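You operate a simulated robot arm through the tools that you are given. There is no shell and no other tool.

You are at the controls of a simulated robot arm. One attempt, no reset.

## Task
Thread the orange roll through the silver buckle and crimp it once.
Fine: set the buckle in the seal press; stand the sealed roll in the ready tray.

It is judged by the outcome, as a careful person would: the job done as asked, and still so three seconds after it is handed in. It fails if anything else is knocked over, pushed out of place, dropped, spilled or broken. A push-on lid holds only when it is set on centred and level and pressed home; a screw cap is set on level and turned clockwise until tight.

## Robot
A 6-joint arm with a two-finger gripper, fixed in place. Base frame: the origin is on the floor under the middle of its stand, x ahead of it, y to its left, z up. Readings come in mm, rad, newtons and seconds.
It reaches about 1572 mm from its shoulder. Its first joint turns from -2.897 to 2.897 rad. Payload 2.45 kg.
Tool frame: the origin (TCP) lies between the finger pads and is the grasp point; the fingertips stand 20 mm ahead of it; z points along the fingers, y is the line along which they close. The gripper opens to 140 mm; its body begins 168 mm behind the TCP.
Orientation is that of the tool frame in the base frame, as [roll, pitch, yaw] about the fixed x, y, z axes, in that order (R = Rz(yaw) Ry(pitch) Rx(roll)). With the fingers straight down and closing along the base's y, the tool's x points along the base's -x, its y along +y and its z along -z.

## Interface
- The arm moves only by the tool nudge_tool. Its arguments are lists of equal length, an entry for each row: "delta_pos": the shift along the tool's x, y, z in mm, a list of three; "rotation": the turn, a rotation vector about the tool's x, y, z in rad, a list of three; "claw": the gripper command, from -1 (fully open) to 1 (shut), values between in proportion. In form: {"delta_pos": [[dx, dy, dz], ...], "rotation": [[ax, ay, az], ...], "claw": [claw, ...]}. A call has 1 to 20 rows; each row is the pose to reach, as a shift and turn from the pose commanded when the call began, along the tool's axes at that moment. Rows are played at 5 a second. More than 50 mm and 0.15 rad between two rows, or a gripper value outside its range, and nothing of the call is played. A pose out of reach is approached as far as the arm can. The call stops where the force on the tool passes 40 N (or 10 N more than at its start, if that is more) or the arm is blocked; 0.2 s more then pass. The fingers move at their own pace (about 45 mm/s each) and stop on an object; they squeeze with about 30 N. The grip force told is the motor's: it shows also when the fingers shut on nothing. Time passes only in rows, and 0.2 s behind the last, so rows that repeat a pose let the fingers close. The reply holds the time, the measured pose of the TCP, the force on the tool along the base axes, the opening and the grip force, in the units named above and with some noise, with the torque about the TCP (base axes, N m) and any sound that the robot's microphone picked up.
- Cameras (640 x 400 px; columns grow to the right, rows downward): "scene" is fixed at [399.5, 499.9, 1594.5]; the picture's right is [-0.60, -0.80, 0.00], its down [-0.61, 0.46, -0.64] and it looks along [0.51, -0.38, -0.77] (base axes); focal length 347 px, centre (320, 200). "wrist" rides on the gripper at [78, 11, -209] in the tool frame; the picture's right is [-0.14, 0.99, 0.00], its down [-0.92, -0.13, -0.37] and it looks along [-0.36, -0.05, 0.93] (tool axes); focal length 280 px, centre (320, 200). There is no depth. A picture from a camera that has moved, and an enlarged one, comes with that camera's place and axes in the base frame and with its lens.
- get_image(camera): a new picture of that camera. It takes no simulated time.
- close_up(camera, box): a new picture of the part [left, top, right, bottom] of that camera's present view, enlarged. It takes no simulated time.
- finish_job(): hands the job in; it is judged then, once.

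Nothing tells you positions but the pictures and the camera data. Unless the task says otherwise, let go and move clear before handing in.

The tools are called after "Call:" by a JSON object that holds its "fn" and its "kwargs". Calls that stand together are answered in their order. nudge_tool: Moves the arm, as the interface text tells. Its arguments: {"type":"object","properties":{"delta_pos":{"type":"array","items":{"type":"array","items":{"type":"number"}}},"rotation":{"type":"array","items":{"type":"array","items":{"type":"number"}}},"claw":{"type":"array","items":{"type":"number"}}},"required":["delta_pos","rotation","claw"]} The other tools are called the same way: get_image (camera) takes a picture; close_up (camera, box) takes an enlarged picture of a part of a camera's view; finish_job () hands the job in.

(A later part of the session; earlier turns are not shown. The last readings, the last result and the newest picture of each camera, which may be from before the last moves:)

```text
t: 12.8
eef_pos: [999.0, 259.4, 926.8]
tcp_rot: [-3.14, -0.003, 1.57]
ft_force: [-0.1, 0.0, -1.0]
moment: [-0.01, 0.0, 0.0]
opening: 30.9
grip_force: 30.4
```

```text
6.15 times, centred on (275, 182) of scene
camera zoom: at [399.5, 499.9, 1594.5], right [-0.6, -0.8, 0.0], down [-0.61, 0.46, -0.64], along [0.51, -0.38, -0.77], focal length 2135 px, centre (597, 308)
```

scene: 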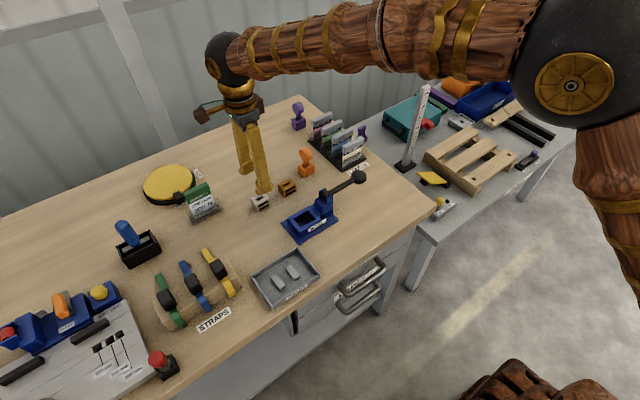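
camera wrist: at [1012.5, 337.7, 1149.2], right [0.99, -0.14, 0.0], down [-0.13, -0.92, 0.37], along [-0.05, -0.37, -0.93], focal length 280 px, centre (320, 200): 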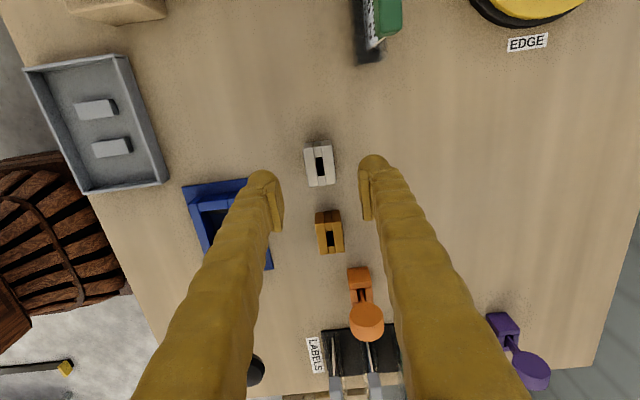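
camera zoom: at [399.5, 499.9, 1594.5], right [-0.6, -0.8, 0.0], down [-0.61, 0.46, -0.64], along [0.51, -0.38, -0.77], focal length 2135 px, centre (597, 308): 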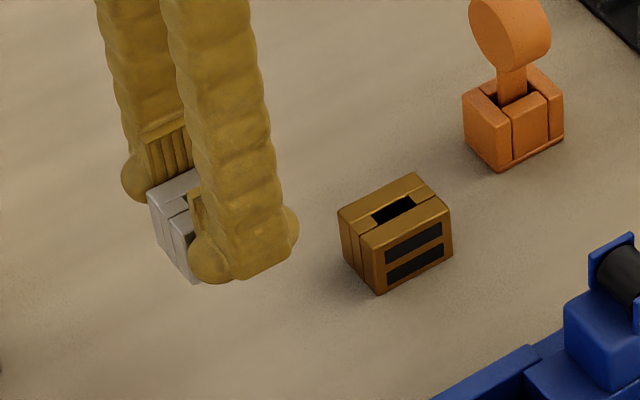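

It lifted cleanly with the buckle upright. Now I'll carry it over the press pocket.

Call:
{"fn": "nudge_tool", "kwargs": {"delta_pos": [[-15, -32, 0], [-30, -64, 0], [-45, -96, 0], [-60, -128, 0], [-60, -128, 0], [-60, -128, 0]], "rotation": [[0, 0, 0], [0, 0, 0], [0, 0, 0], [0, 0, 0], [0, 0, 0], [0, 0, 0]], "claw": [1, 1, 1, 1, 1, 1]}}

Call:
{"fn": "get_image", "kwargs": {"camera": "wrist"}}

Call:
{"fn": "close_up", "kwargs": {"camera": "wrist", "box": [240, 120, 400, 240]}}

Call:
{"fn": "close_up", "kwargs": {"camera": "scene", "box": [270, 160, 350, 245]}}

```text
t: 14.2
eef_pos: [873.8, 202.6, 926.1]
tcp_rot: [-3.141, -0.001, 1.569]
ft_force: [-0.2, 0.1, -1.4]
moment: [0.01, -0.02, 0.0]
opening: 30.5
grip_force: 29.8
```

```text
taken
camera wrist: at [885.2, 280.2, 1134.1], right [0.99, -0.14, 0.0], down [-0.13, -0.92, 0.37], along [-0.05, -0.37, -0.93], focal length 280 px, centre (320, 200)
```

wrist: 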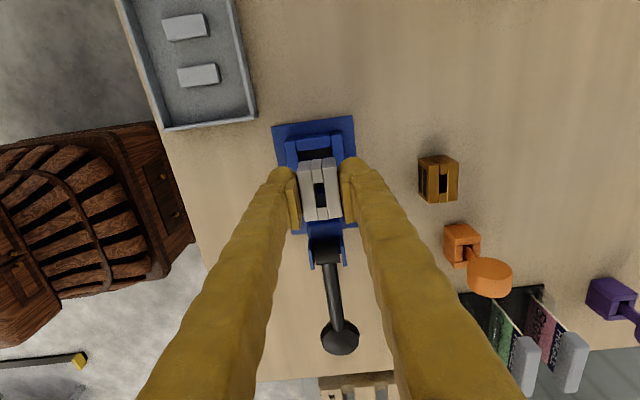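

```text
3.33 times, centred on (320, 180) of wrist
camera zoom: at [885.2, 280.2, 1134.1], right [0.99, -0.14, 0.0], down [-0.13, -0.92, 0.37], along [-0.05, -0.37, -0.93], focal length 935 px, centre (320, 267)
```

zoom: 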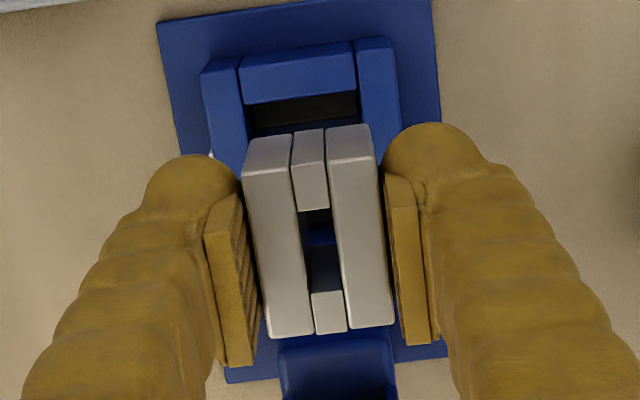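

```text
4.71 times, centred on (310, 202) of scene
camera zoom: at [399.5, 499.9, 1594.5], right [-0.6, -0.8, 0.0], down [-0.61, 0.46, -0.64], along [0.51, -0.38, -0.77], focal length 1633 px, centre (367, 188)
```

zoom: 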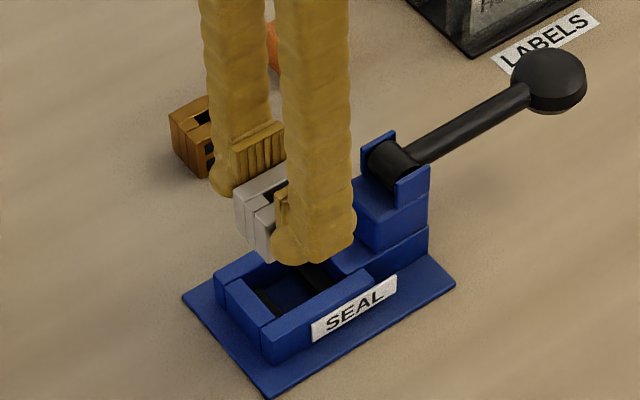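

The buckle is about 2 mm off the pocket centre, so I'll correct that and lower it to just above the walls to check alignment.

Call:
{"fn": "nudge_tool", "kwargs": {"delta_pos": [[-2.2, -2.3, 0], [-2.2, -2.3, 15], [-2.2, -2.3, 30], [-2.2, -2.3, 40], [-2.2, -2.3, 43], [-2.2, -2.3, 43]], "rotation": [[0, 0, 0], [0, 0, 0], [0, 0, 0], [0, 0, 0], [0, 0, 0], [0, 0, 0]], "claw": [1, 1, 1, 1, 1, 1]}}

Call:
{"fn": "close_up", "kwargs": {"camera": "wrist", "box": [240, 120, 400, 240]}}

Call:
{"fn": "close_up", "kwargs": {"camera": "scene", "box": [275, 180, 345, 240]}}

```text
t: 15.6
eef_pos: [869.5, 199.2, 880.6]
tcp_rot: [-3.14, 0.001, 1.569]
ft_force: [0.2, -0.9, -1.2]
moment: [0.0, -0.03, 0.03]
opening: 30.8
grip_force: 29.7
```

```text
3.33 times, centred on (320, 180) of wrist
camera zoom: at [882.2, 277.3, 1087.9], right [0.99, -0.14, 0.0], down [-0.13, -0.92, 0.37], along [-0.05, -0.37, -0.93], focal length 935 px, centre (320, 267)
```

zoom: 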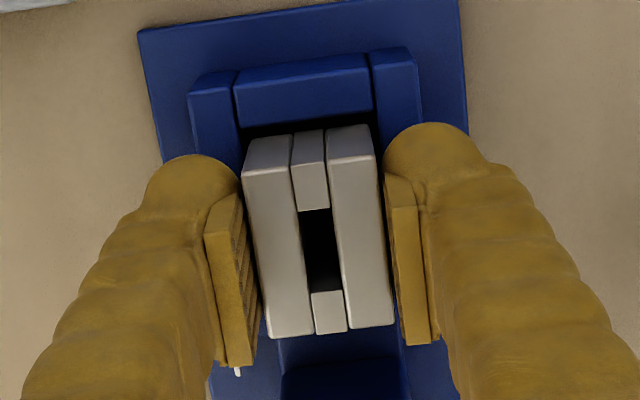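

```text
6.67 times, centred on (310, 210) of scene
camera zoom: at [399.5, 499.9, 1594.5], right [-0.6, -0.8, 0.0], down [-0.61, 0.46, -0.64], along [0.51, -0.38, -0.77], focal length 2313 px, centre (387, 133)
```

zoom: 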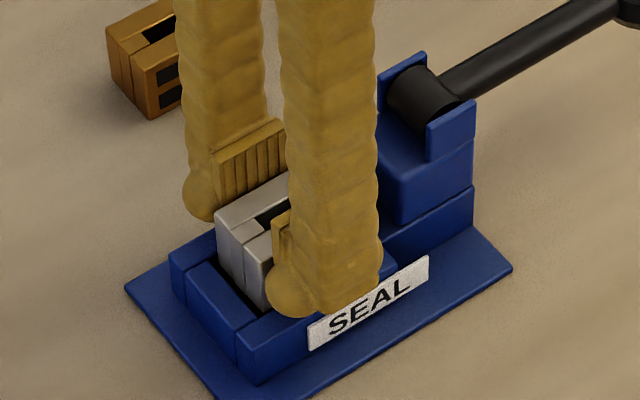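

Alignment looks good within a millimetre. I'll lower it into the pocket until the fingertips are just above the walls.

Call:
{"fn": "nudge_tool", "kwargs": {"delta_pos": [[0.8, 0, 3], [0.8, 0, 6], [0.8, 0, 9], [0.8, 0, 11], [0.8, 0, 13], [0.8, 0, 13]], "rotation": [[0, 0, 0], [0, 0, 0], [0, 0, 0], [0, 0, 0], [0, 0, 0], [0, 0, 0]], "claw": [1, 1, 1, 1, 1, 1]}}

Call:
{"fn": "close_up", "kwargs": {"camera": "wrist", "box": [240, 120, 400, 240]}}

Call:
{"fn": "close_up", "kwargs": {"camera": "scene", "box": [280, 190, 335, 240]}}

```text
t: 17.0
eef_pos: [870.6, 199.9, 869.7]
tcp_rot: [-3.141, 0.0, 1.568]
ft_force: [-8.2, -2.6, 22.2]
moment: [-0.02, 0.15, 0.0]
opening: 30.4
grip_force: 30.0
```

```text
3.33 times, centred on (320, 180) of wrist
camera zoom: at [882.5, 277.0, 1077.4], right [0.99, -0.14, 0.0], down [-0.13, -0.92, 0.37], along [-0.05, -0.36, -0.93], focal length 935 px, centre (320, 267)
```

zoom: 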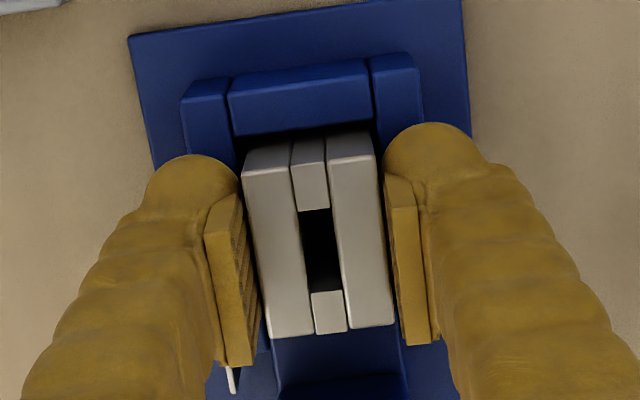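

```text
8.00 times, centred on (308, 215) of scene
camera zoom: at [399.5, 499.9, 1594.5], right [-0.6, -0.8, 0.0], down [-0.61, 0.46, -0.64], along [0.51, -0.38, -0.77], focal length 2776 px, centre (420, 80)
```

zoom: 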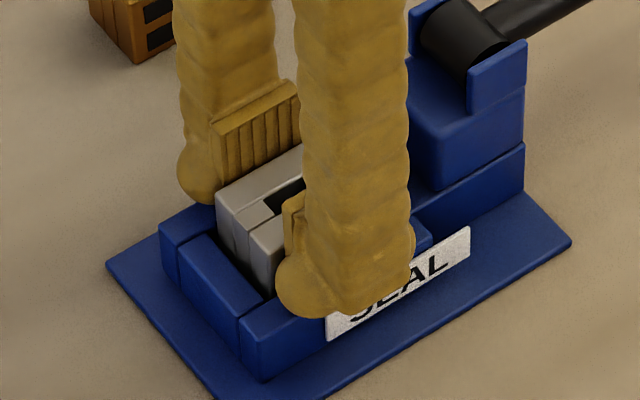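

There is contact of about 22 N at this height, which fits the fingertips just reaching the wall tops while the buckle is ~8 mm inside the pocket. I'll ease up 2 mm, recheck, then release so it settles the last few millimetres.

Call:
{"fn": "nudge_tool", "kwargs": {"delta_pos": [[0, 0, -1], [0, 0, -2], [0, 0, -3], [0, 0, -3]], "rotation": [[0, 0, 0], [0, 0, 0], [0, 0, 0], [0, 0, 0]], "claw": [1, 1, 1, 1]}}

Call:
{"fn": "close_up", "kwargs": {"camera": "wrist", "box": [280, 120, 360, 180]}}

Call:
{"fn": "close_up", "kwargs": {"camera": "scene", "box": [290, 195, 325, 225]}}

```text
t: 18.0
eef_pos: [869.8, 198.5, 872.4]
tcp_rot: [-3.14, 0.001, 1.571]
ft_force: [-0.9, -0.1, -1.2]
moment: [-0.01, 0.01, 0.04]
opening: 30.7
grip_force: 29.9
```

```text
6.67 times, centred on (320, 150) of wrist
camera zoom: at [882.0, 276.7, 1079.2], right [0.99, -0.14, 0.0], down [-0.13, -0.92, 0.37], along [-0.05, -0.37, -0.93], focal length 1869 px, centre (320, 533)
```

zoom: 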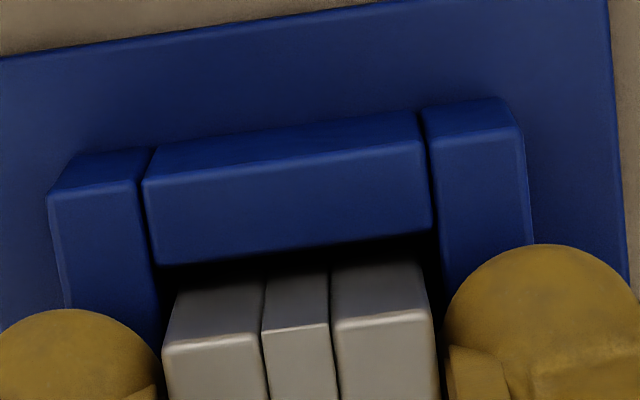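

```text
13.33 times, centred on (308, 210) of scene
camera zoom: at [399.5, 499.9, 1594.5], right [-0.6, -0.8, 0.0], down [-0.61, 0.46, -0.64], along [0.51, -0.38, -0.77], focal length 4626 px, centre (487, 67)
```

zoom: 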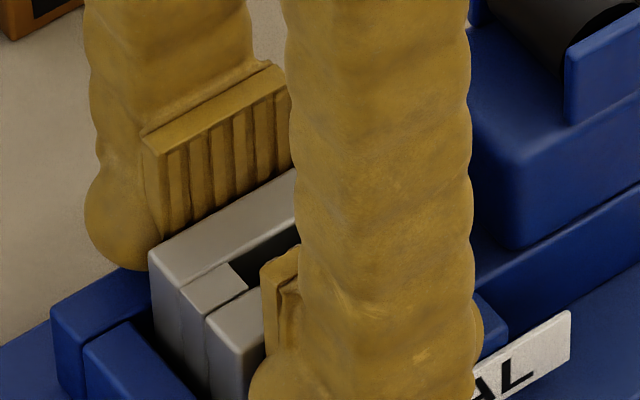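

The buckle is centred in the pocket in both directions. Releasing now.

Call:
{"fn": "nudge_tool", "kwargs": {"delta_pos": [[0, 0, 0], [0, 0, 0], [0, 0, 0], [0, 0, 0]], "rotation": [[0, 0, 0], [0, 0, 0], [0, 0, 0], [0, 0, 0]], "claw": [0.35, 0.35, 0.35, 0.35]}}

Call:
{"fn": "close_up", "kwargs": {"camera": "wrist", "box": [240, 120, 400, 240]}}

Call:
{"fn": "close_up", "kwargs": {"camera": "scene", "box": [280, 190, 335, 240]}}

```text
t: 19.0
eef_pos: [869.9, 198.8, 872.1]
tcp_rot: [-3.14, -0.002, 1.569]
ft_force: [0.5, -0.6, 0.8]
moment: [-0.02, 0.02, -0.04]
opening: 45.2
grip_force: 0.0
```

```text
3.33 times, centred on (320, 180) of wrist
camera zoom: at [882.0, 276.7, 1079.5], right [0.99, -0.14, 0.0], down [-0.13, -0.92, 0.37], along [-0.05, -0.37, -0.93], focal length 935 px, centre (320, 267)
```

zoom: 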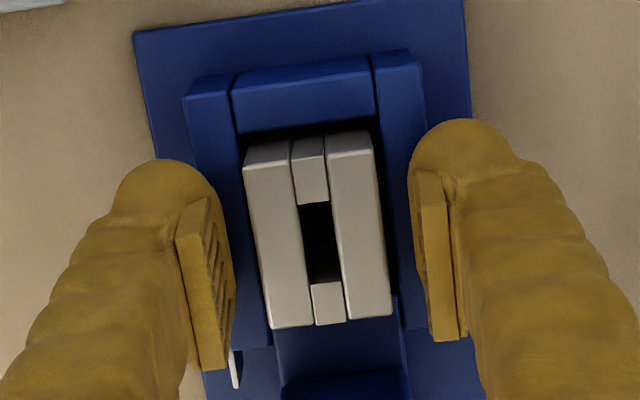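

```text
8.00 times, centred on (308, 215) of scene
camera zoom: at [399.5, 499.9, 1594.5], right [-0.6, -0.8, 0.0], down [-0.61, 0.46, -0.64], along [0.51, -0.38, -0.77], focal length 2776 px, centre (420, 80)
```

zoom: 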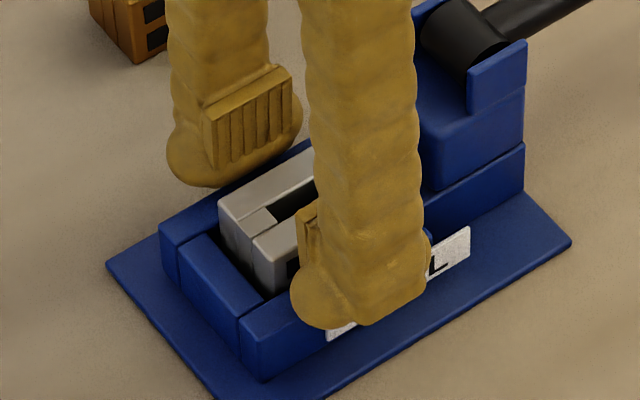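

The buckle settled down into the pocket. I'll raise the gripper and inspect how it sits.

Call:
{"fn": "nudge_tool", "kwargs": {"delta_pos": [[0, 0, -15], [0, 0, -40], [0, 0, -70], [30, 40, -90], [60, 80, -100], [60, 80, -100]], "rotation": [[0, 0, 0], [0, 0, 0], [0, 0, 0], [0, 0, 0], [0, 0, 0], [0, 0, 0]], "claw": [0.35, 0.35, 0.35, 0.35, 0.2, 0.2]}}

Call:
{"fn": "get_image", "kwargs": {"camera": "wrist"}}

Call:
{"fn": "close_up", "kwargs": {"camera": "scene", "box": [280, 190, 335, 240]}}

```text
refused: row 4 steps farther than a row can; nothing moved
```

```text
taken
camera wrist: at [882.0, 276.7, 1079.5], right [0.99, -0.14, 0.0], down [-0.13, -0.92, 0.37], along [-0.05, -0.37, -0.93], focal length 280 px, centre (320, 200)
```

wrist: 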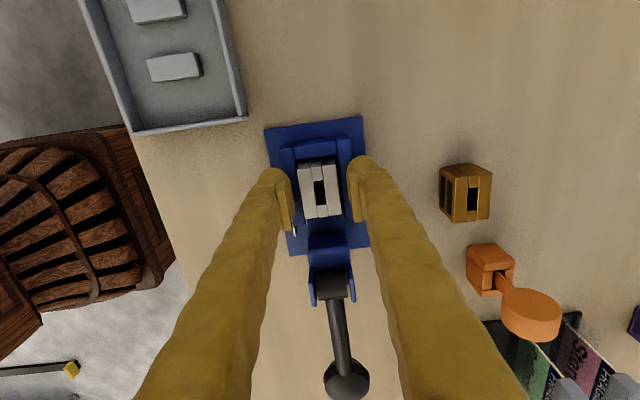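

```text
8.00 times, centred on (308, 215) of scene
camera zoom: at [399.5, 499.9, 1594.5], right [-0.6, -0.8, 0.0], down [-0.61, 0.46, -0.64], along [0.51, -0.38, -0.77], focal length 2776 px, centre (420, 80)
```

zoom: 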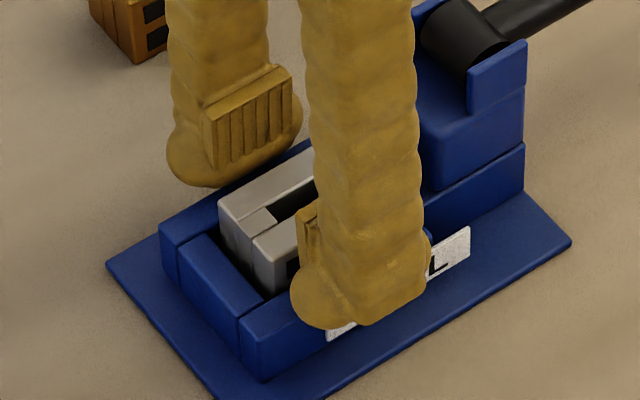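

That step was over 50 mm, so nothing moved; I'll resend with smaller steps.

Call:
{"fn": "nudge_tool", "kwargs": {"delta_pos": [[0, 0, -15], [0, 0, -40], [0, 0, -70], [20, 20, -95], [40, 40, -110], [50, 60, -120], [50, 60, -120]], "rotation": [[0, 0, 0], [0, 0, 0], [0, 0, 0], [0, 0, 0], [0, 0, 0], [0, 0, 0], [0, 0, 0]], "claw": [0.35, 0.35, 0.35, 0.35, 0.2, 0.2, 0.2]}}

Call:
{"fn": "get_image", "kwargs": {"camera": "wrist"}}

Call:
{"fn": "close_up", "kwargs": {"camera": "scene", "box": [280, 190, 335, 240]}}

```text
t: 20.6
eef_pos: [931.2, 247.1, 992.9]
tcp_rot: [-3.139, -0.001, 1.572]
ft_force: [-0.5, 1.1, 1.0]
moment: [0.01, -0.03, 0.01]
opening: 55.9
grip_force: 0.0
```

```text
taken
camera wrist: at [942.5, 325.9, 1199.6], right [0.99, -0.14, 0.0], down [-0.13, -0.92, 0.37], along [-0.05, -0.37, -0.93], focal length 280 px, centre (320, 200)
```

wrist: 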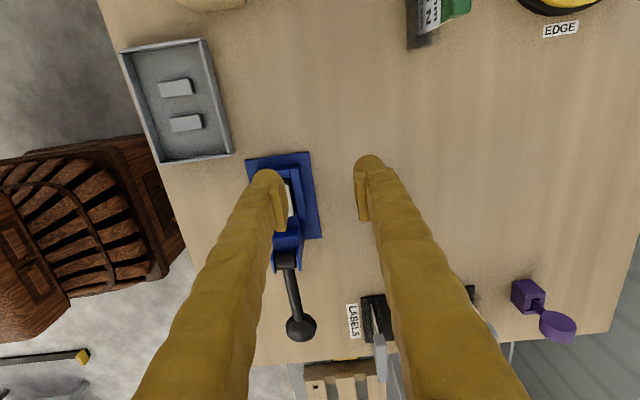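

```text
8.00 times, centred on (308, 215) of scene
camera zoom: at [399.5, 499.9, 1594.5], right [-0.6, -0.8, 0.0], down [-0.61, 0.46, -0.64], along [0.51, -0.38, -0.77], focal length 2776 px, centre (420, 80)
```

zoom: 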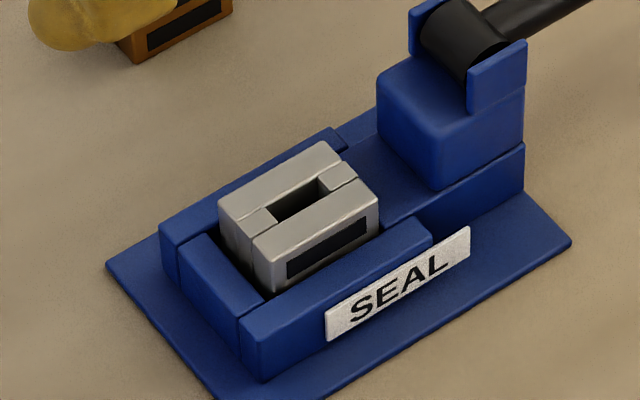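

The buckle looks level in the pocket. I'll zoom to check whether it is fully down on the rails.

Call:
{"fn": "close_up", "kwargs": {"camera": "scene", "box": [290, 195, 322, 220]}}

Call:
{"fn": "close_up", "kwargs": {"camera": "wrist", "box": [240, 145, 330, 275]}}

```text
16.00 times, centred on (306, 208) of scene
camera zoom: at [399.5, 499.9, 1594.5], right [-0.6, -0.8, 0.0], down [-0.61, 0.46, -0.64], along [0.51, -0.38, -0.77], focal length 5551 px, centre (544, 80)
```

zoom: 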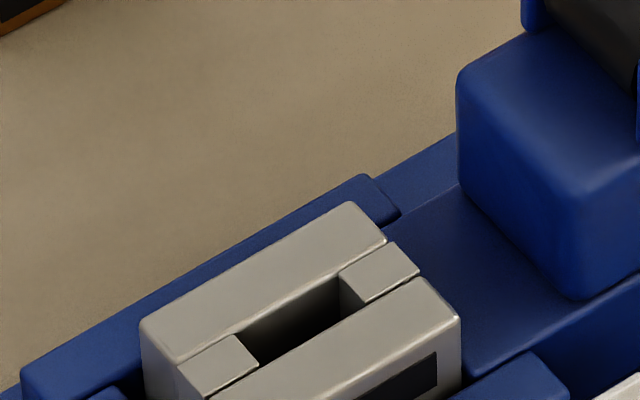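

```text
3.08 times, centred on (285, 210) of wrist
camera zoom: at [942.5, 325.9, 1199.6], right [0.99, -0.14, 0.0], down [-0.13, -0.92, 0.37], along [-0.05, -0.37, -0.93], focal length 863 px, centre (428, 169)
```

zoom: 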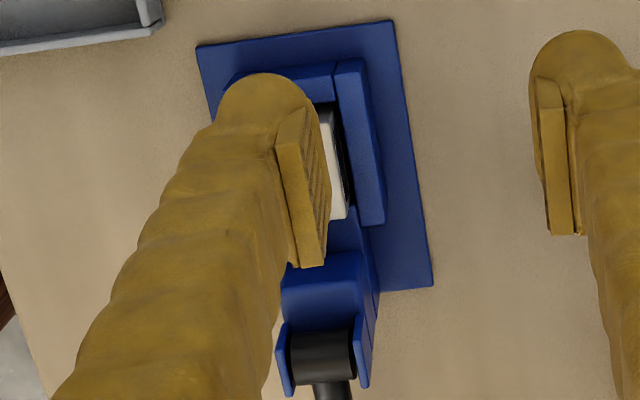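

Call:
{"fn": "nudge_tool", "kwargs": {"delta_pos": [[17, -20, 0], [34, -40, 0], [50, -59, 0], [50, -59, 0]], "rotation": [[0, 0, 0], [0, 0, 0], [0, 0, 0], [0, 0, 0]], "claw": [0, -0.3, -0.3, -0.3]}}

Call:
{"fn": "get_image", "kwargs": {"camera": "wrist"}}

```text
t: 21.6
eef_pos: [870.5, 298.2, 991.2]
tcp_rot: [-3.141, 0.001, 1.569]
ft_force: [-0.4, -0.4, 0.1]
moment: [0.01, -0.01, 0.0]
opening: 91.0
grip_force: 0.0
```

```text
taken
camera wrist: at [881.9, 377.1, 1199.2], right [0.99, -0.14, 0.0], down [-0.13, -0.92, 0.37], along [-0.05, -0.37, -0.93], focal length 280 px, centre (320, 200)
```

wrist: 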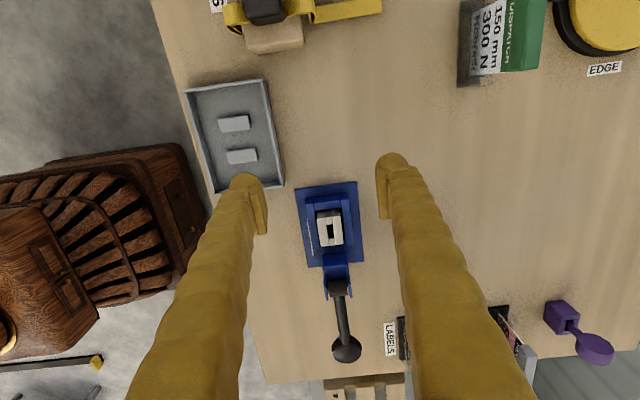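

Call:
{"fn": "close_up", "kwargs": {"camera": "wrist", "box": [295, 185, 365, 265]}}

Call:
{"fn": "close_up", "kwargs": {"camera": "wrist", "box": [300, 250, 380, 370]}}

Call:
{"fn": "close_up", "kwargs": {"camera": "wrist", "box": [180, 70, 300, 200]}}

```text
5.00 times, centred on (330, 225) of wrist
camera zoom: at [881.9, 377.1, 1199.2], right [0.99, -0.14, 0.0], down [-0.13, -0.92, 0.37], along [-0.05, -0.37, -0.93], focal length 1402 px, centre (270, 75)
```

zoom: 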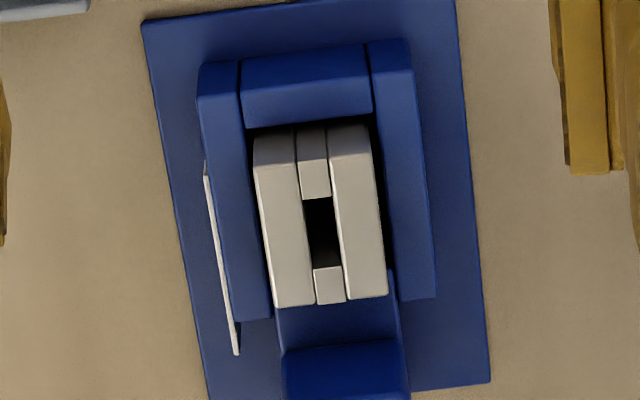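

```text
3.33 times, centred on (340, 310) of wrist
camera zoom: at [881.9, 377.1, 1199.2], right [0.99, -0.14, 0.0], down [-0.13, -0.92, 0.37], along [-0.05, -0.37, -0.93], focal length 935 px, centre (253, -167)
```

zoom: 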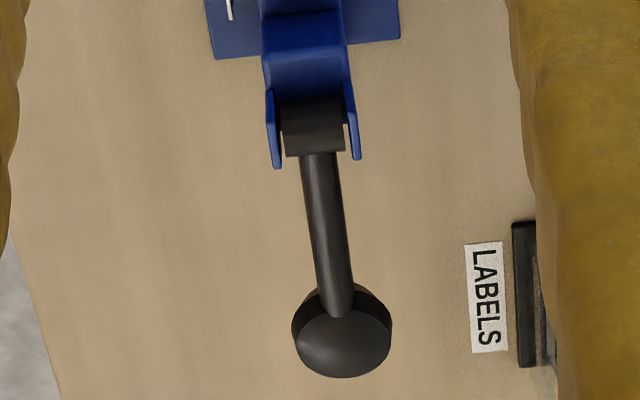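

```text
3.08 times, centred on (240, 135) of wrist
camera zoom: at [881.9, 377.1, 1199.2], right [0.99, -0.14, 0.0], down [-0.13, -0.92, 0.37], along [-0.05, -0.37, -0.93], focal length 863 px, centre (566, 400)
```

zoom: 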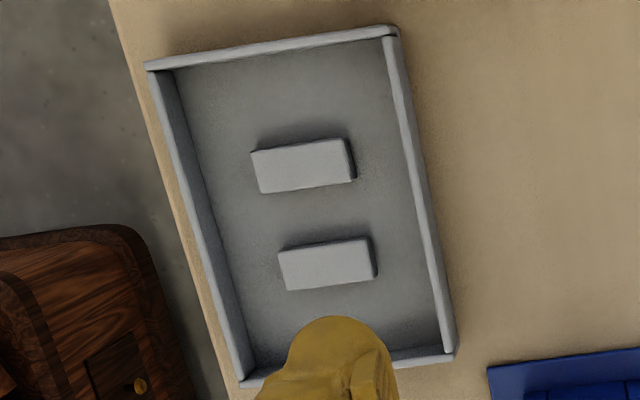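

The buckle is seated level on the rails: top z≈860.5, slot centre ≈ (871.2, 197.5), about 8 × 21 mm. Next I move over the orange roll, closing along x so the fingers stay clear of the lever mount later.

Call:
{"fn": "nudge_tool", "kwargs": {"delta_pos": [[-36, 26, 0], [-73, 53, 0], [-109, 79, 0], [-145, 105, 0], [-182, 132, 0], [-218, 158, 0], [-218, 158, 0]], "rotation": [[0, 0, 0], [0, 0, 0], [0, 0, 0], [0, 0, 0], [0, 0, 0], [0, 0, 0], [0, 0, 0]], "claw": [-0.1, -0.1, -0.1, -0.1, -0.1, -0.1, -0.1]}}

Call:
{"fn": "get_image", "kwargs": {"camera": "wrist"}}

Call:
{"fn": "close_up", "kwargs": {"camera": "wrist", "box": [260, 110, 380, 210]}}

Call:
{"fn": "close_up", "kwargs": {"camera": "scene", "box": [260, 110, 350, 190]}}

```text
t: 23.2
eef_pos: [1030.4, 81.0, 988.8]
tcp_rot: [-3.139, 0.001, 1.571]
ft_force: [0.9, -0.5, -0.3]
moment: [-0.05, 0.01, 0.0]
opening: 77.2
grip_force: 0.0
```

```text
taken
camera wrist: at [1042.6, 158.6, 1196.4], right [0.99, -0.14, 0.0], down [-0.13, -0.92, 0.37], along [-0.05, -0.37, -0.93], focal length 280 px, centre (320, 200)
```

wrist: 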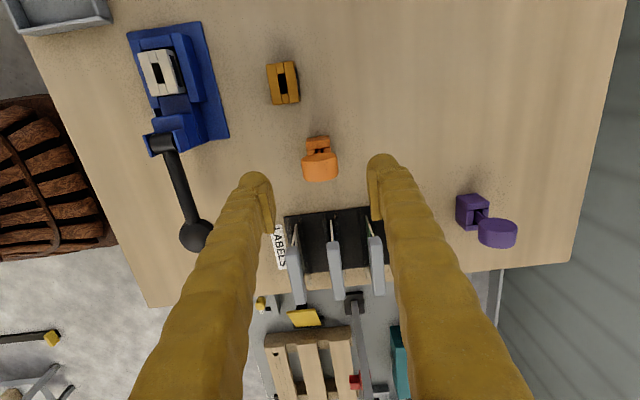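

```text
4.00 times, centred on (320, 160) of wrist
camera zoom: at [1042.6, 158.6, 1196.4], right [0.99, -0.14, 0.0], down [-0.13, -0.92, 0.37], along [-0.05, -0.37, -0.93], focal length 1122 px, centre (320, 360)
```

zoom: 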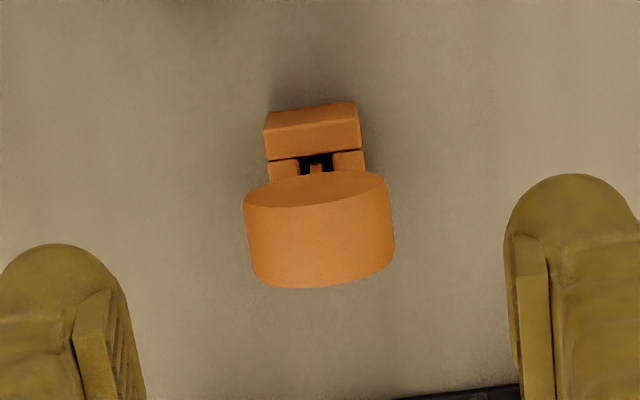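

```text
5.00 times, centred on (305, 150) of scene
camera zoom: at [399.5, 499.9, 1594.5], right [-0.6, -0.8, 0.0], down [-0.61, 0.46, -0.64], along [0.51, -0.38, -0.77], focal length 1735 px, centre (395, 450)
```

zoom: 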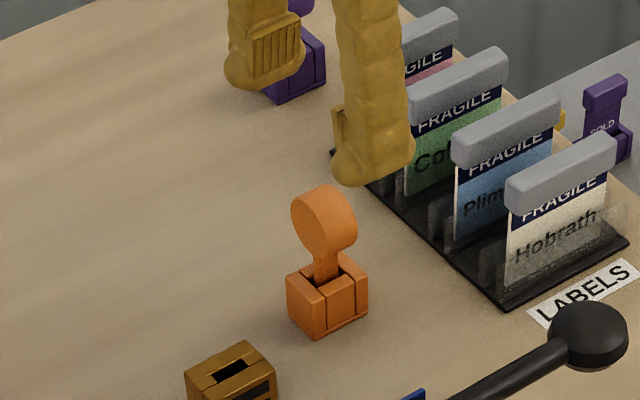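

The roll is centred under the TCP: disc x ≈ 1031.7, y ≈ 80; tail about 4.3 × 15 mm. I'll descend so the pads straddle the disc at mid height.

Call:
{"fn": "nudge_tool", "kwargs": {"delta_pos": [[0, 0, 25], [0, 0, 50], [0, 0, 70], [0, 0, 84], [0, 0, 93], [0, 0, 93]], "rotation": [[0, 0, 0], [0, 0, 0], [0, 0, 0], [0, 0, 0], [0, 0, 0], [0, 0, 0]], "claw": [-0.1, -0.1, -0.1, -0.1, -0.1, -0.1]}}

Call:
{"fn": "close_up", "kwargs": {"camera": "wrist", "box": [230, 100, 410, 240]}}

Call:
{"fn": "close_up", "kwargs": {"camera": "scene", "box": [270, 130, 340, 190]}}

```text
t: 24.6
eef_pos: [1031.3, 79.9, 899.2]
tcp_rot: [-3.141, 0.001, 1.57]
ft_force: [-0.8, 0.5, -0.4]
moment: [-0.01, -0.03, 0.02]
opening: 77.1
grip_force: 0.1
```

```text
2.86 times, centred on (320, 170) of wrist
camera zoom: at [1042.7, 158.0, 1106.2], right [0.99, -0.14, 0.0], down [-0.13, -0.92, 0.37], along [-0.05, -0.37, -0.93], focal length 801 px, centre (320, 286)
```

zoom: 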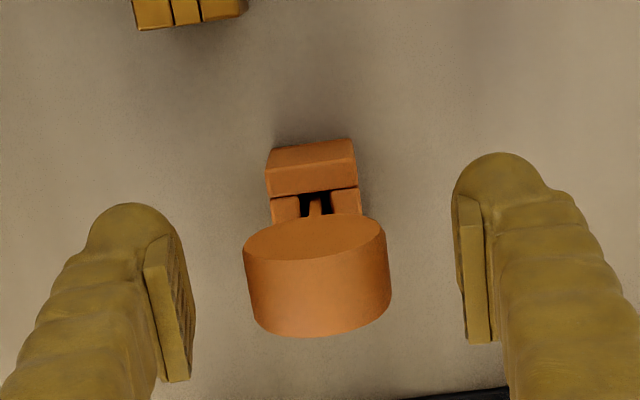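

```text
6.67 times, centred on (305, 160) of scene
camera zoom: at [399.5, 499.9, 1594.5], right [-0.6, -0.8, 0.0], down [-0.61, 0.46, -0.64], along [0.51, -0.38, -0.77], focal length 2313 px, centre (420, 467)
```

zoom: 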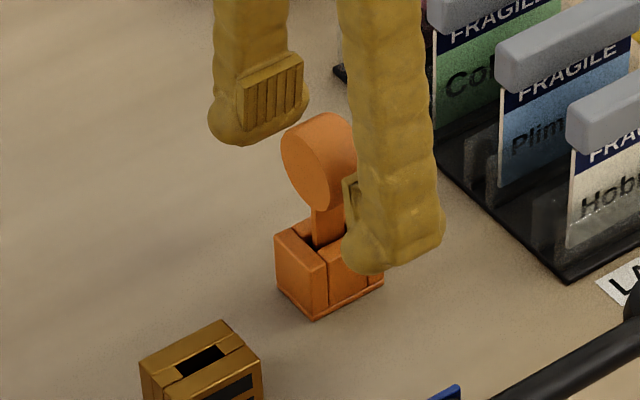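

I'll go 3 mm lower and close on the disc.

Call:
{"fn": "nudge_tool", "kwargs": {"delta_pos": [[0, 0, 3], [0, 0, 3], [0, 0, 3], [0, 0, 3], [0, 0, 3], [0, 0, 3], [0, 0, 3], [0, 0, 3]], "rotation": [[0, 0, 0], [0, 0, 0], [0, 0, 0], [0, 0, 0], [0, 0, 0], [0, 0, 0], [0, 0, 0], [0, 0, 0]], "claw": [-0.1, 0.1, 0.3, 0.4, 0.6, 1, 1, 1]}}

Call:
{"fn": "close_up", "kwargs": {"camera": "wrist", "box": [230, 100, 410, 240]}}

Call:
{"fn": "close_up", "kwargs": {"camera": "scene", "box": [270, 130, 340, 190]}}

```text
t: 26.4
eef_pos: [1031.2, 81.6, 895.7]
tcp_rot: [-3.14, 0.0, 1.569]
ft_force: [-0.2, -1.0, -0.3]
moment: [-0.01, 0.01, 0.0]
opening: 35.6
grip_force: 29.8
```

```text
2.86 times, centred on (320, 170) of wrist
camera zoom: at [1042.3, 158.7, 1102.9], right [0.99, -0.14, 0.0], down [-0.13, -0.92, 0.37], along [-0.05, -0.37, -0.93], focal length 801 px, centre (320, 286)
```

zoom: 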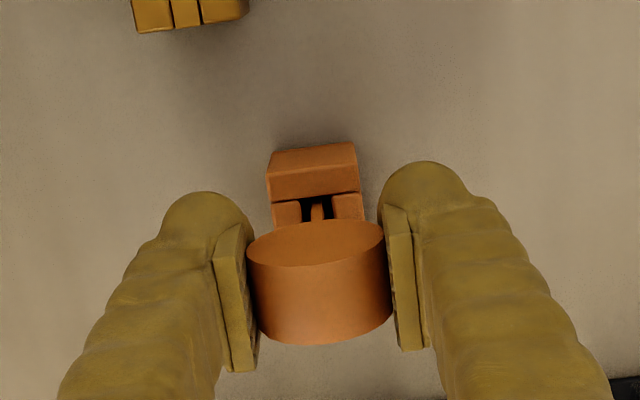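

```text
6.67 times, centred on (305, 160) of scene
camera zoom: at [399.5, 499.9, 1594.5], right [-0.6, -0.8, 0.0], down [-0.61, 0.46, -0.64], along [0.51, -0.38, -0.77], focal length 2313 px, centre (420, 467)
```

zoom: 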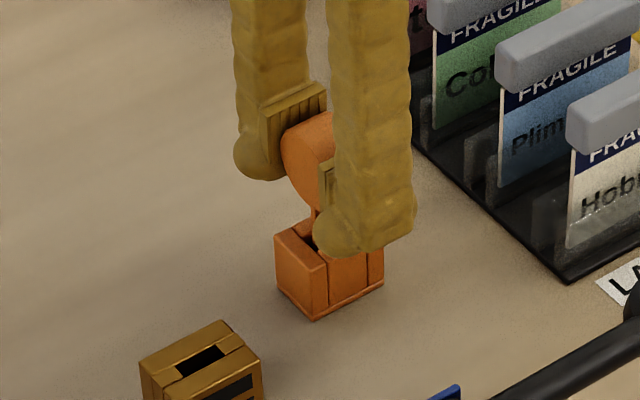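

Gripped the roll (35.6 mm, 29.8 N). I'll lift slowly and watch that the stand stays put.

Call:
{"fn": "nudge_tool", "kwargs": {"delta_pos": [[0, 0, -5], [0, 0, -12], [0, 0, -20], [0, 0, -20]], "rotation": [[0, 0, 0], [0, 0, 0], [0, 0, 0], [0, 0, 0]], "claw": [1, 1, 1, 1]}}

Call:
{"fn": "close_up", "kwargs": {"camera": "wrist", "box": [230, 100, 410, 240]}}

Call:
{"fn": "close_up", "kwargs": {"camera": "scene", "box": [270, 130, 340, 190]}}

```text
t: 27.4
eef_pos: [1030.4, 80.4, 915.9]
tcp_rot: [-3.14, 0.001, 1.569]
ft_force: [-0.6, -0.6, -0.7]
moment: [-0.01, 0.0, 0.03]
opening: 35.5
grip_force: 29.9
```

```text
2.86 times, centred on (320, 170) of wrist
camera zoom: at [1041.2, 157.9, 1123.6], right [0.99, -0.14, 0.0], down [-0.13, -0.92, 0.37], along [-0.05, -0.37, -0.93], focal length 801 px, centre (320, 286)
```

zoom: 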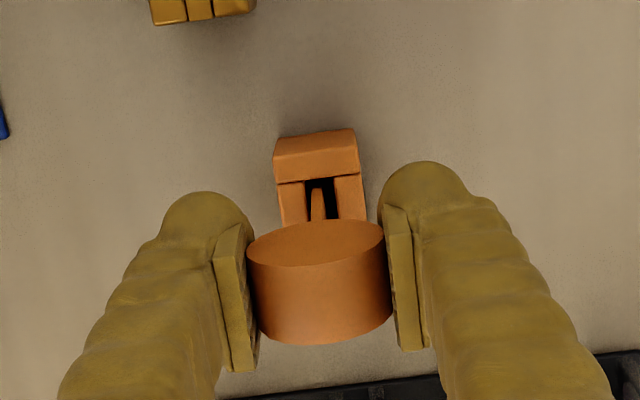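

```text
6.67 times, centred on (305, 160) of scene
camera zoom: at [399.5, 499.9, 1594.5], right [-0.6, -0.8, 0.0], down [-0.61, 0.46, -0.64], along [0.51, -0.38, -0.77], focal length 2313 px, centre (420, 467)
```

zoom: 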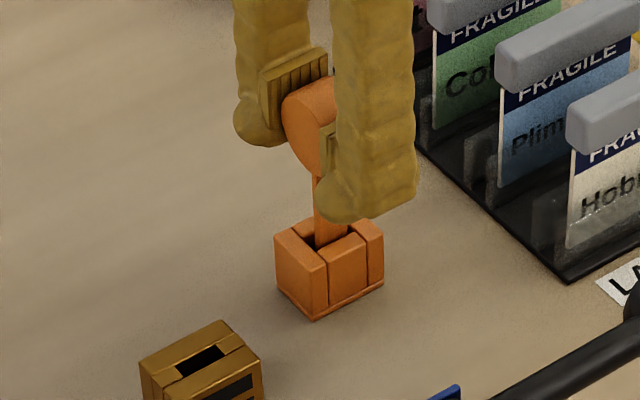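

The tail is sliding out and the stand stays. Continuing the lift.

Call:
{"fn": "nudge_tool", "kwargs": {"delta_pos": [[0, 0, -12], [0, 0, -25], [0, 0, -45], [0, 0, -65], [0, 0, -65]], "rotation": [[0, 0, 0], [0, 0, 0], [0, 0, 0], [0, 0, 0], [0, 0, 0]], "claw": [1, 1, 1, 1, 1]}}

Call:
{"fn": "close_up", "kwargs": {"camera": "wrist", "box": [230, 100, 410, 240]}}

Call:
{"fn": "close_up", "kwargs": {"camera": "scene", "box": [270, 100, 350, 180]}}

```text
t: 28.6
eef_pos: [1029.2, 80.2, 981.0]
tcp_rot: [-3.14, -0.001, 1.569]
ft_force: [-0.5, 0.3, -0.7]
moment: [-0.02, -0.02, 0.04]
opening: 35.3
grip_force: 30.1
```

```text
2.86 times, centred on (320, 170) of wrist
camera zoom: at [1041.3, 158.5, 1187.7], right [0.99, -0.14, 0.0], down [-0.13, -0.92, 0.37], along [-0.05, -0.37, -0.93], focal length 801 px, centre (320, 286)
```

zoom: 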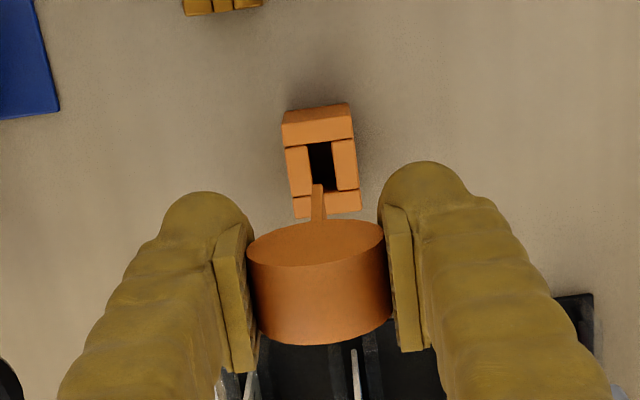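

```text
5.00 times, centred on (310, 140) of scene
camera zoom: at [399.5, 499.9, 1594.5], right [-0.6, -0.8, 0.0], down [-0.61, 0.46, -0.64], along [0.51, -0.38, -0.77], focal length 1735 px, centre (370, 500)
```

zoom: 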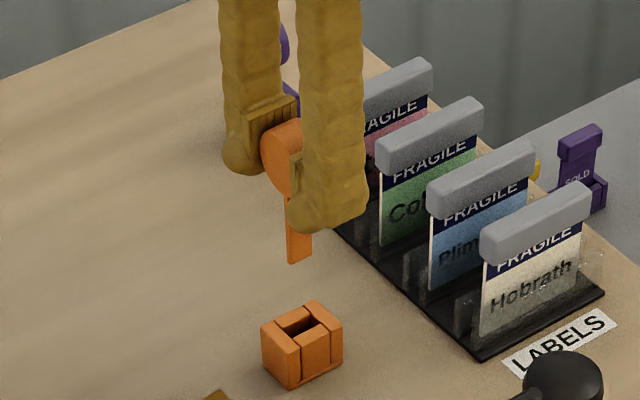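

The roll is free and hanging straight. I'll zoom in on the tail to locate its tip.

Call:
{"fn": "close_up", "kwargs": {"camera": "scene", "box": [280, 115, 315, 155]}}

Call:
{"fn": "close_up", "kwargs": {"camera": "wrist", "box": [295, 125, 345, 185]}}

```text
10.00 times, centred on (298, 135) of scene
camera zoom: at [399.5, 499.9, 1594.5], right [-0.6, -0.8, 0.0], down [-0.61, 0.46, -0.64], along [0.51, -0.38, -0.77], focal length 3469 px, centre (545, 850)
```

zoom: 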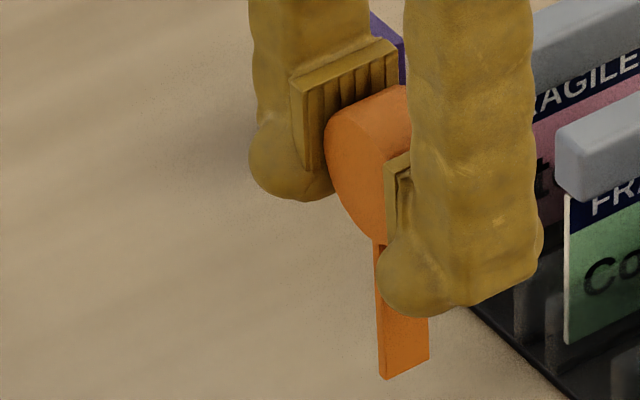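

```text
6.67 times, centred on (320, 155) of wrist
camera zoom: at [1041.3, 158.5, 1187.7], right [0.99, -0.14, 0.0], down [-0.13, -0.92, 0.37], along [-0.05, -0.37, -0.93], focal length 1869 px, centre (320, 500)
```

zoom: 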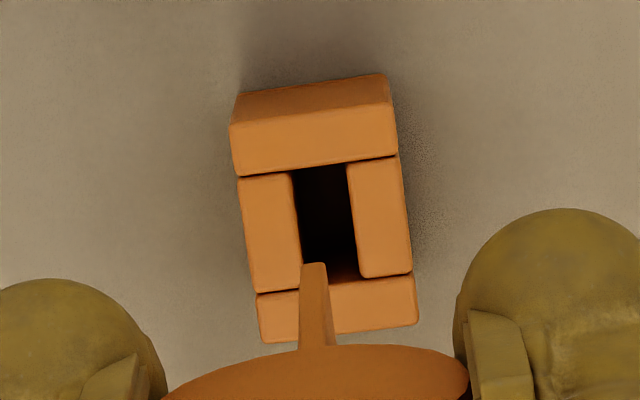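

The tail tip hangs ~72 mm below the TCP, centred in x and about 1 mm toward −y. I'll carry it over the press slot.

Call:
{"fn": "nudge_tool", "kwargs": {"delta_pos": [[23, -31, 0], [47, -63, 0], [71, -95, 0], [95, -127, 0], [118, -159, 0], [118, -159, 0], [118, -159, 0]], "rotation": [[0, 0, 0], [0, 0, 0], [0, 0, 0], [0, 0, 0], [0, 0, 0], [0, 0, 0], [0, 0, 0]], "claw": [1, 1, 1, 1, 1, 1, 1]}}

Call:
{"fn": "get_image", "kwargs": {"camera": "wrist"}}

Call:
{"fn": "close_up", "kwargs": {"camera": "wrist", "box": [290, 120, 350, 190]}}

Call:
{"fn": "close_up", "kwargs": {"camera": "scene", "box": [280, 160, 340, 230]}}

```text
t: 30.2
eef_pos: [870.6, 198.7, 981.4]
tcp_rot: [-3.14, 0.0, 1.57]
ft_force: [0.1, -0.1, 0.1]
moment: [0.02, -0.01, -0.03]
opening: 35.7
grip_force: 30.2
```

```text
taken
camera wrist: at [883.0, 276.4, 1188.8], right [0.99, -0.14, 0.0], down [-0.13, -0.92, 0.37], along [-0.05, -0.37, -0.93], focal length 280 px, centre (320, 200)
```

wrist: 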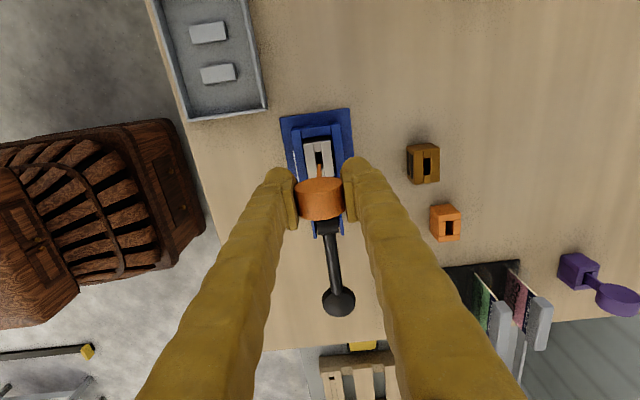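

```text
5.71 times, centred on (320, 155) of wrist
camera zoom: at [883.0, 276.4, 1188.8], right [0.99, -0.14, 0.0], down [-0.13, -0.92, 0.37], along [-0.05, -0.37, -0.93], focal length 1602 px, centre (320, 457)
```

zoom: 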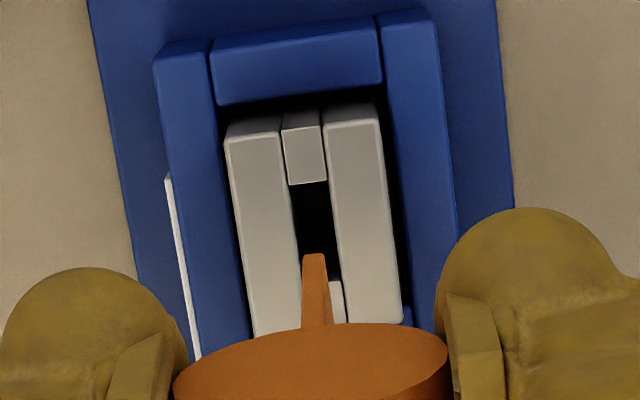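

```text
5.71 times, centred on (310, 195) of scene
camera zoom: at [399.5, 499.9, 1594.5], right [-0.6, -0.8, 0.0], down [-0.61, 0.46, -0.64], along [0.51, -0.38, -0.77], focal length 1982 px, centre (377, 229)
```

zoom: 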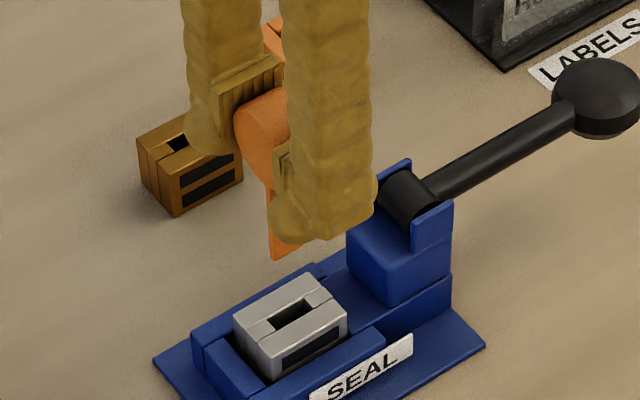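

The tail is within about 1 mm of the slot centre. I'll correct by (−1.0, −0.5) and lower to just above the slot for a check.

Call:
{"fn": "nudge_tool", "kwargs": {"delta_pos": [[-0.5, -1, 10], [-0.5, -1, 22], [-0.5, -1, 34], [-0.5, -1, 42], [-0.5, -1, 42], [-0.5, -1, 42]], "rotation": [[0, 0, 0], [0, 0, 0], [0, 0, 0], [0, 0, 0], [0, 0, 0], [0, 0, 0]], "claw": [1, 1, 1, 1, 1, 1]}}

Call:
{"fn": "close_up", "kwargs": {"camera": "wrist", "box": [290, 120, 350, 190]}}

Call:
{"fn": "close_up", "kwargs": {"camera": "scene", "box": [285, 180, 330, 225]}}

```text
t: 31.6
eef_pos: [870.2, 197.2, 938.5]
tcp_rot: [-3.139, 0.001, 1.569]
ft_force: [1.1, 0.0, -0.5]
moment: [-0.02, 0.0, -0.01]
opening: 35.6
grip_force: 30.2
```

```text
5.71 times, centred on (320, 155) of wrist
camera zoom: at [882.9, 274.8, 1145.3], right [0.99, -0.14, 0.0], down [-0.13, -0.92, 0.37], along [-0.05, -0.37, -0.93], focal length 1602 px, centre (320, 457)
```

zoom: 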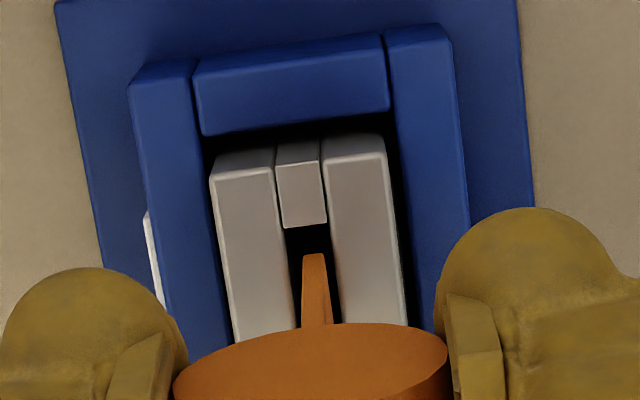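

```text
8.89 times, centred on (308, 202) of scene
camera zoom: at [399.5, 499.9, 1594.5], right [-0.6, -0.8, 0.0], down [-0.61, 0.46, -0.64], along [0.51, -0.38, -0.77], focal length 3084 px, centre (431, 178)
```

zoom: 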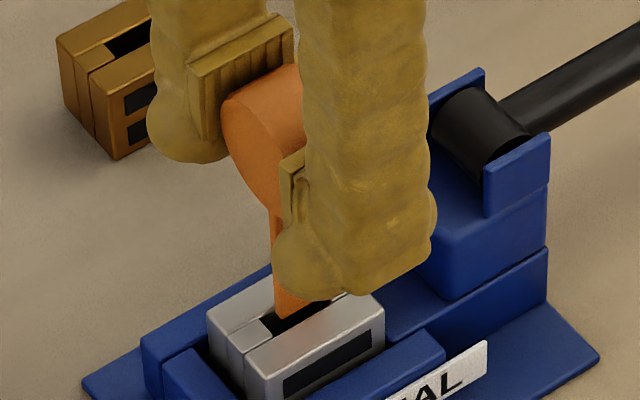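

The tail is about 0.9 mm right of the slot's centre in x. I'll correct and start inserting in small steps.

Call:
{"fn": "nudge_tool", "kwargs": {"delta_pos": [[0.6, -1.2, 0], [0.6, -1.2, 0], [0.6, -1.2, 3], [0.6, -1.2, 6], [0.6, -1.2, 9], [0.6, -1.2, 9]], "rotation": [[0, 0, 0], [0, 0, 0], [0, 0, 0], [0, 0, 0], [0, 0, 0], [0, 0, 0]], "claw": [1, 1, 1, 1, 1, 1]}}

Call:
{"fn": "close_up", "kwargs": {"camera": "wrist", "box": [290, 120, 350, 190]}}

Call:
{"fn": "close_up", "kwargs": {"camera": "scene", "box": [285, 180, 330, 225]}}

```text
t: 33.0
eef_pos: [868.1, 199.1, 928.7]
tcp_rot: [-3.139, -0.001, 1.567]
ft_force: [0.2, -0.2, -0.4]
moment: [-0.03, 0.02, 0.02]
opening: 35.3
grip_force: 30.3
```

```text
5.71 times, centred on (320, 155) of wrist
camera zoom: at [880.5, 277.3, 1137.6], right [0.99, -0.14, 0.0], down [-0.13, -0.92, 0.37], along [-0.05, -0.37, -0.93], focal length 1602 px, centre (320, 457)
```

zoom: 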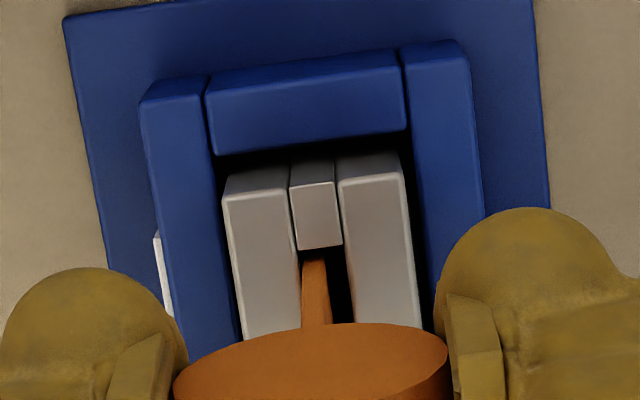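

```text
8.89 times, centred on (308, 202) of scene
camera zoom: at [399.5, 499.9, 1594.5], right [-0.6, -0.8, 0.0], down [-0.61, 0.46, -0.64], along [0.51, -0.38, -0.77], focal length 3084 px, centre (431, 178)
```

zoom: 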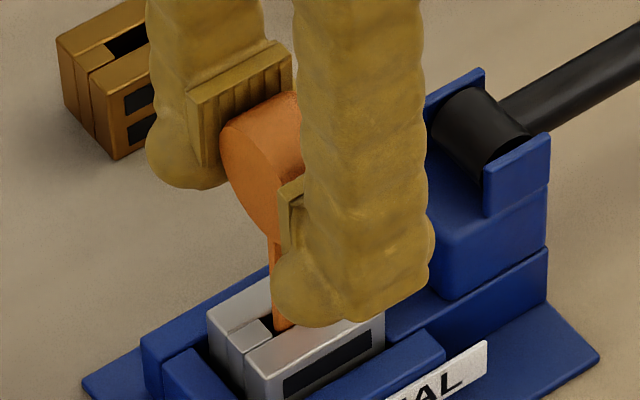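

The tip is inside the slot but near its −x edge; I'll nudge back +1 mm in x and −1 mm in y before going deeper.

Call:
{"fn": "nudge_tool", "kwargs": {"delta_pos": [[-0.8, 1.0, 0], [-0.8, 1.0, 0], [-0.8, 1.0, 0]], "rotation": [[0, 0, 0], [0, 0, 0], [0, 0, 0]], "claw": [1, 1, 1]}}

Call:
{"fn": "close_up", "kwargs": {"camera": "wrist", "box": [290, 120, 350, 190]}}

```text
t: 33.8
eef_pos: [870.0, 198.6, 929.7]
tcp_rot: [-3.14, 0.0, 1.569]
ft_force: [-0.1, 0.0, -0.4]
moment: [-0.02, 0.03, 0.02]
opening: 35.2
grip_force: 30.2
```

```text
5.71 times, centred on (320, 155) of wrist
camera zoom: at [881.9, 276.3, 1137.7], right [0.99, -0.14, 0.0], down [-0.13, -0.92, 0.37], along [-0.05, -0.37, -0.93], focal length 1602 px, centre (320, 457)
```

zoom: 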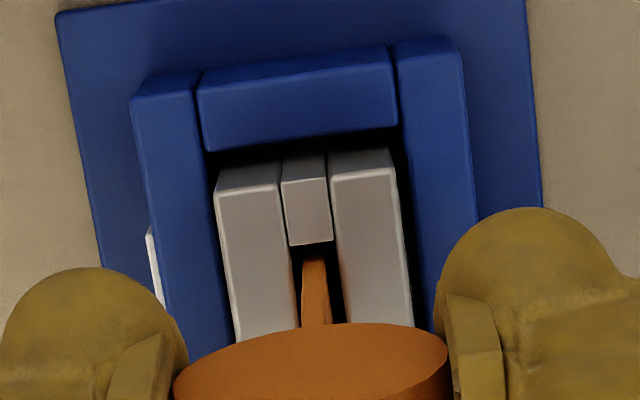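

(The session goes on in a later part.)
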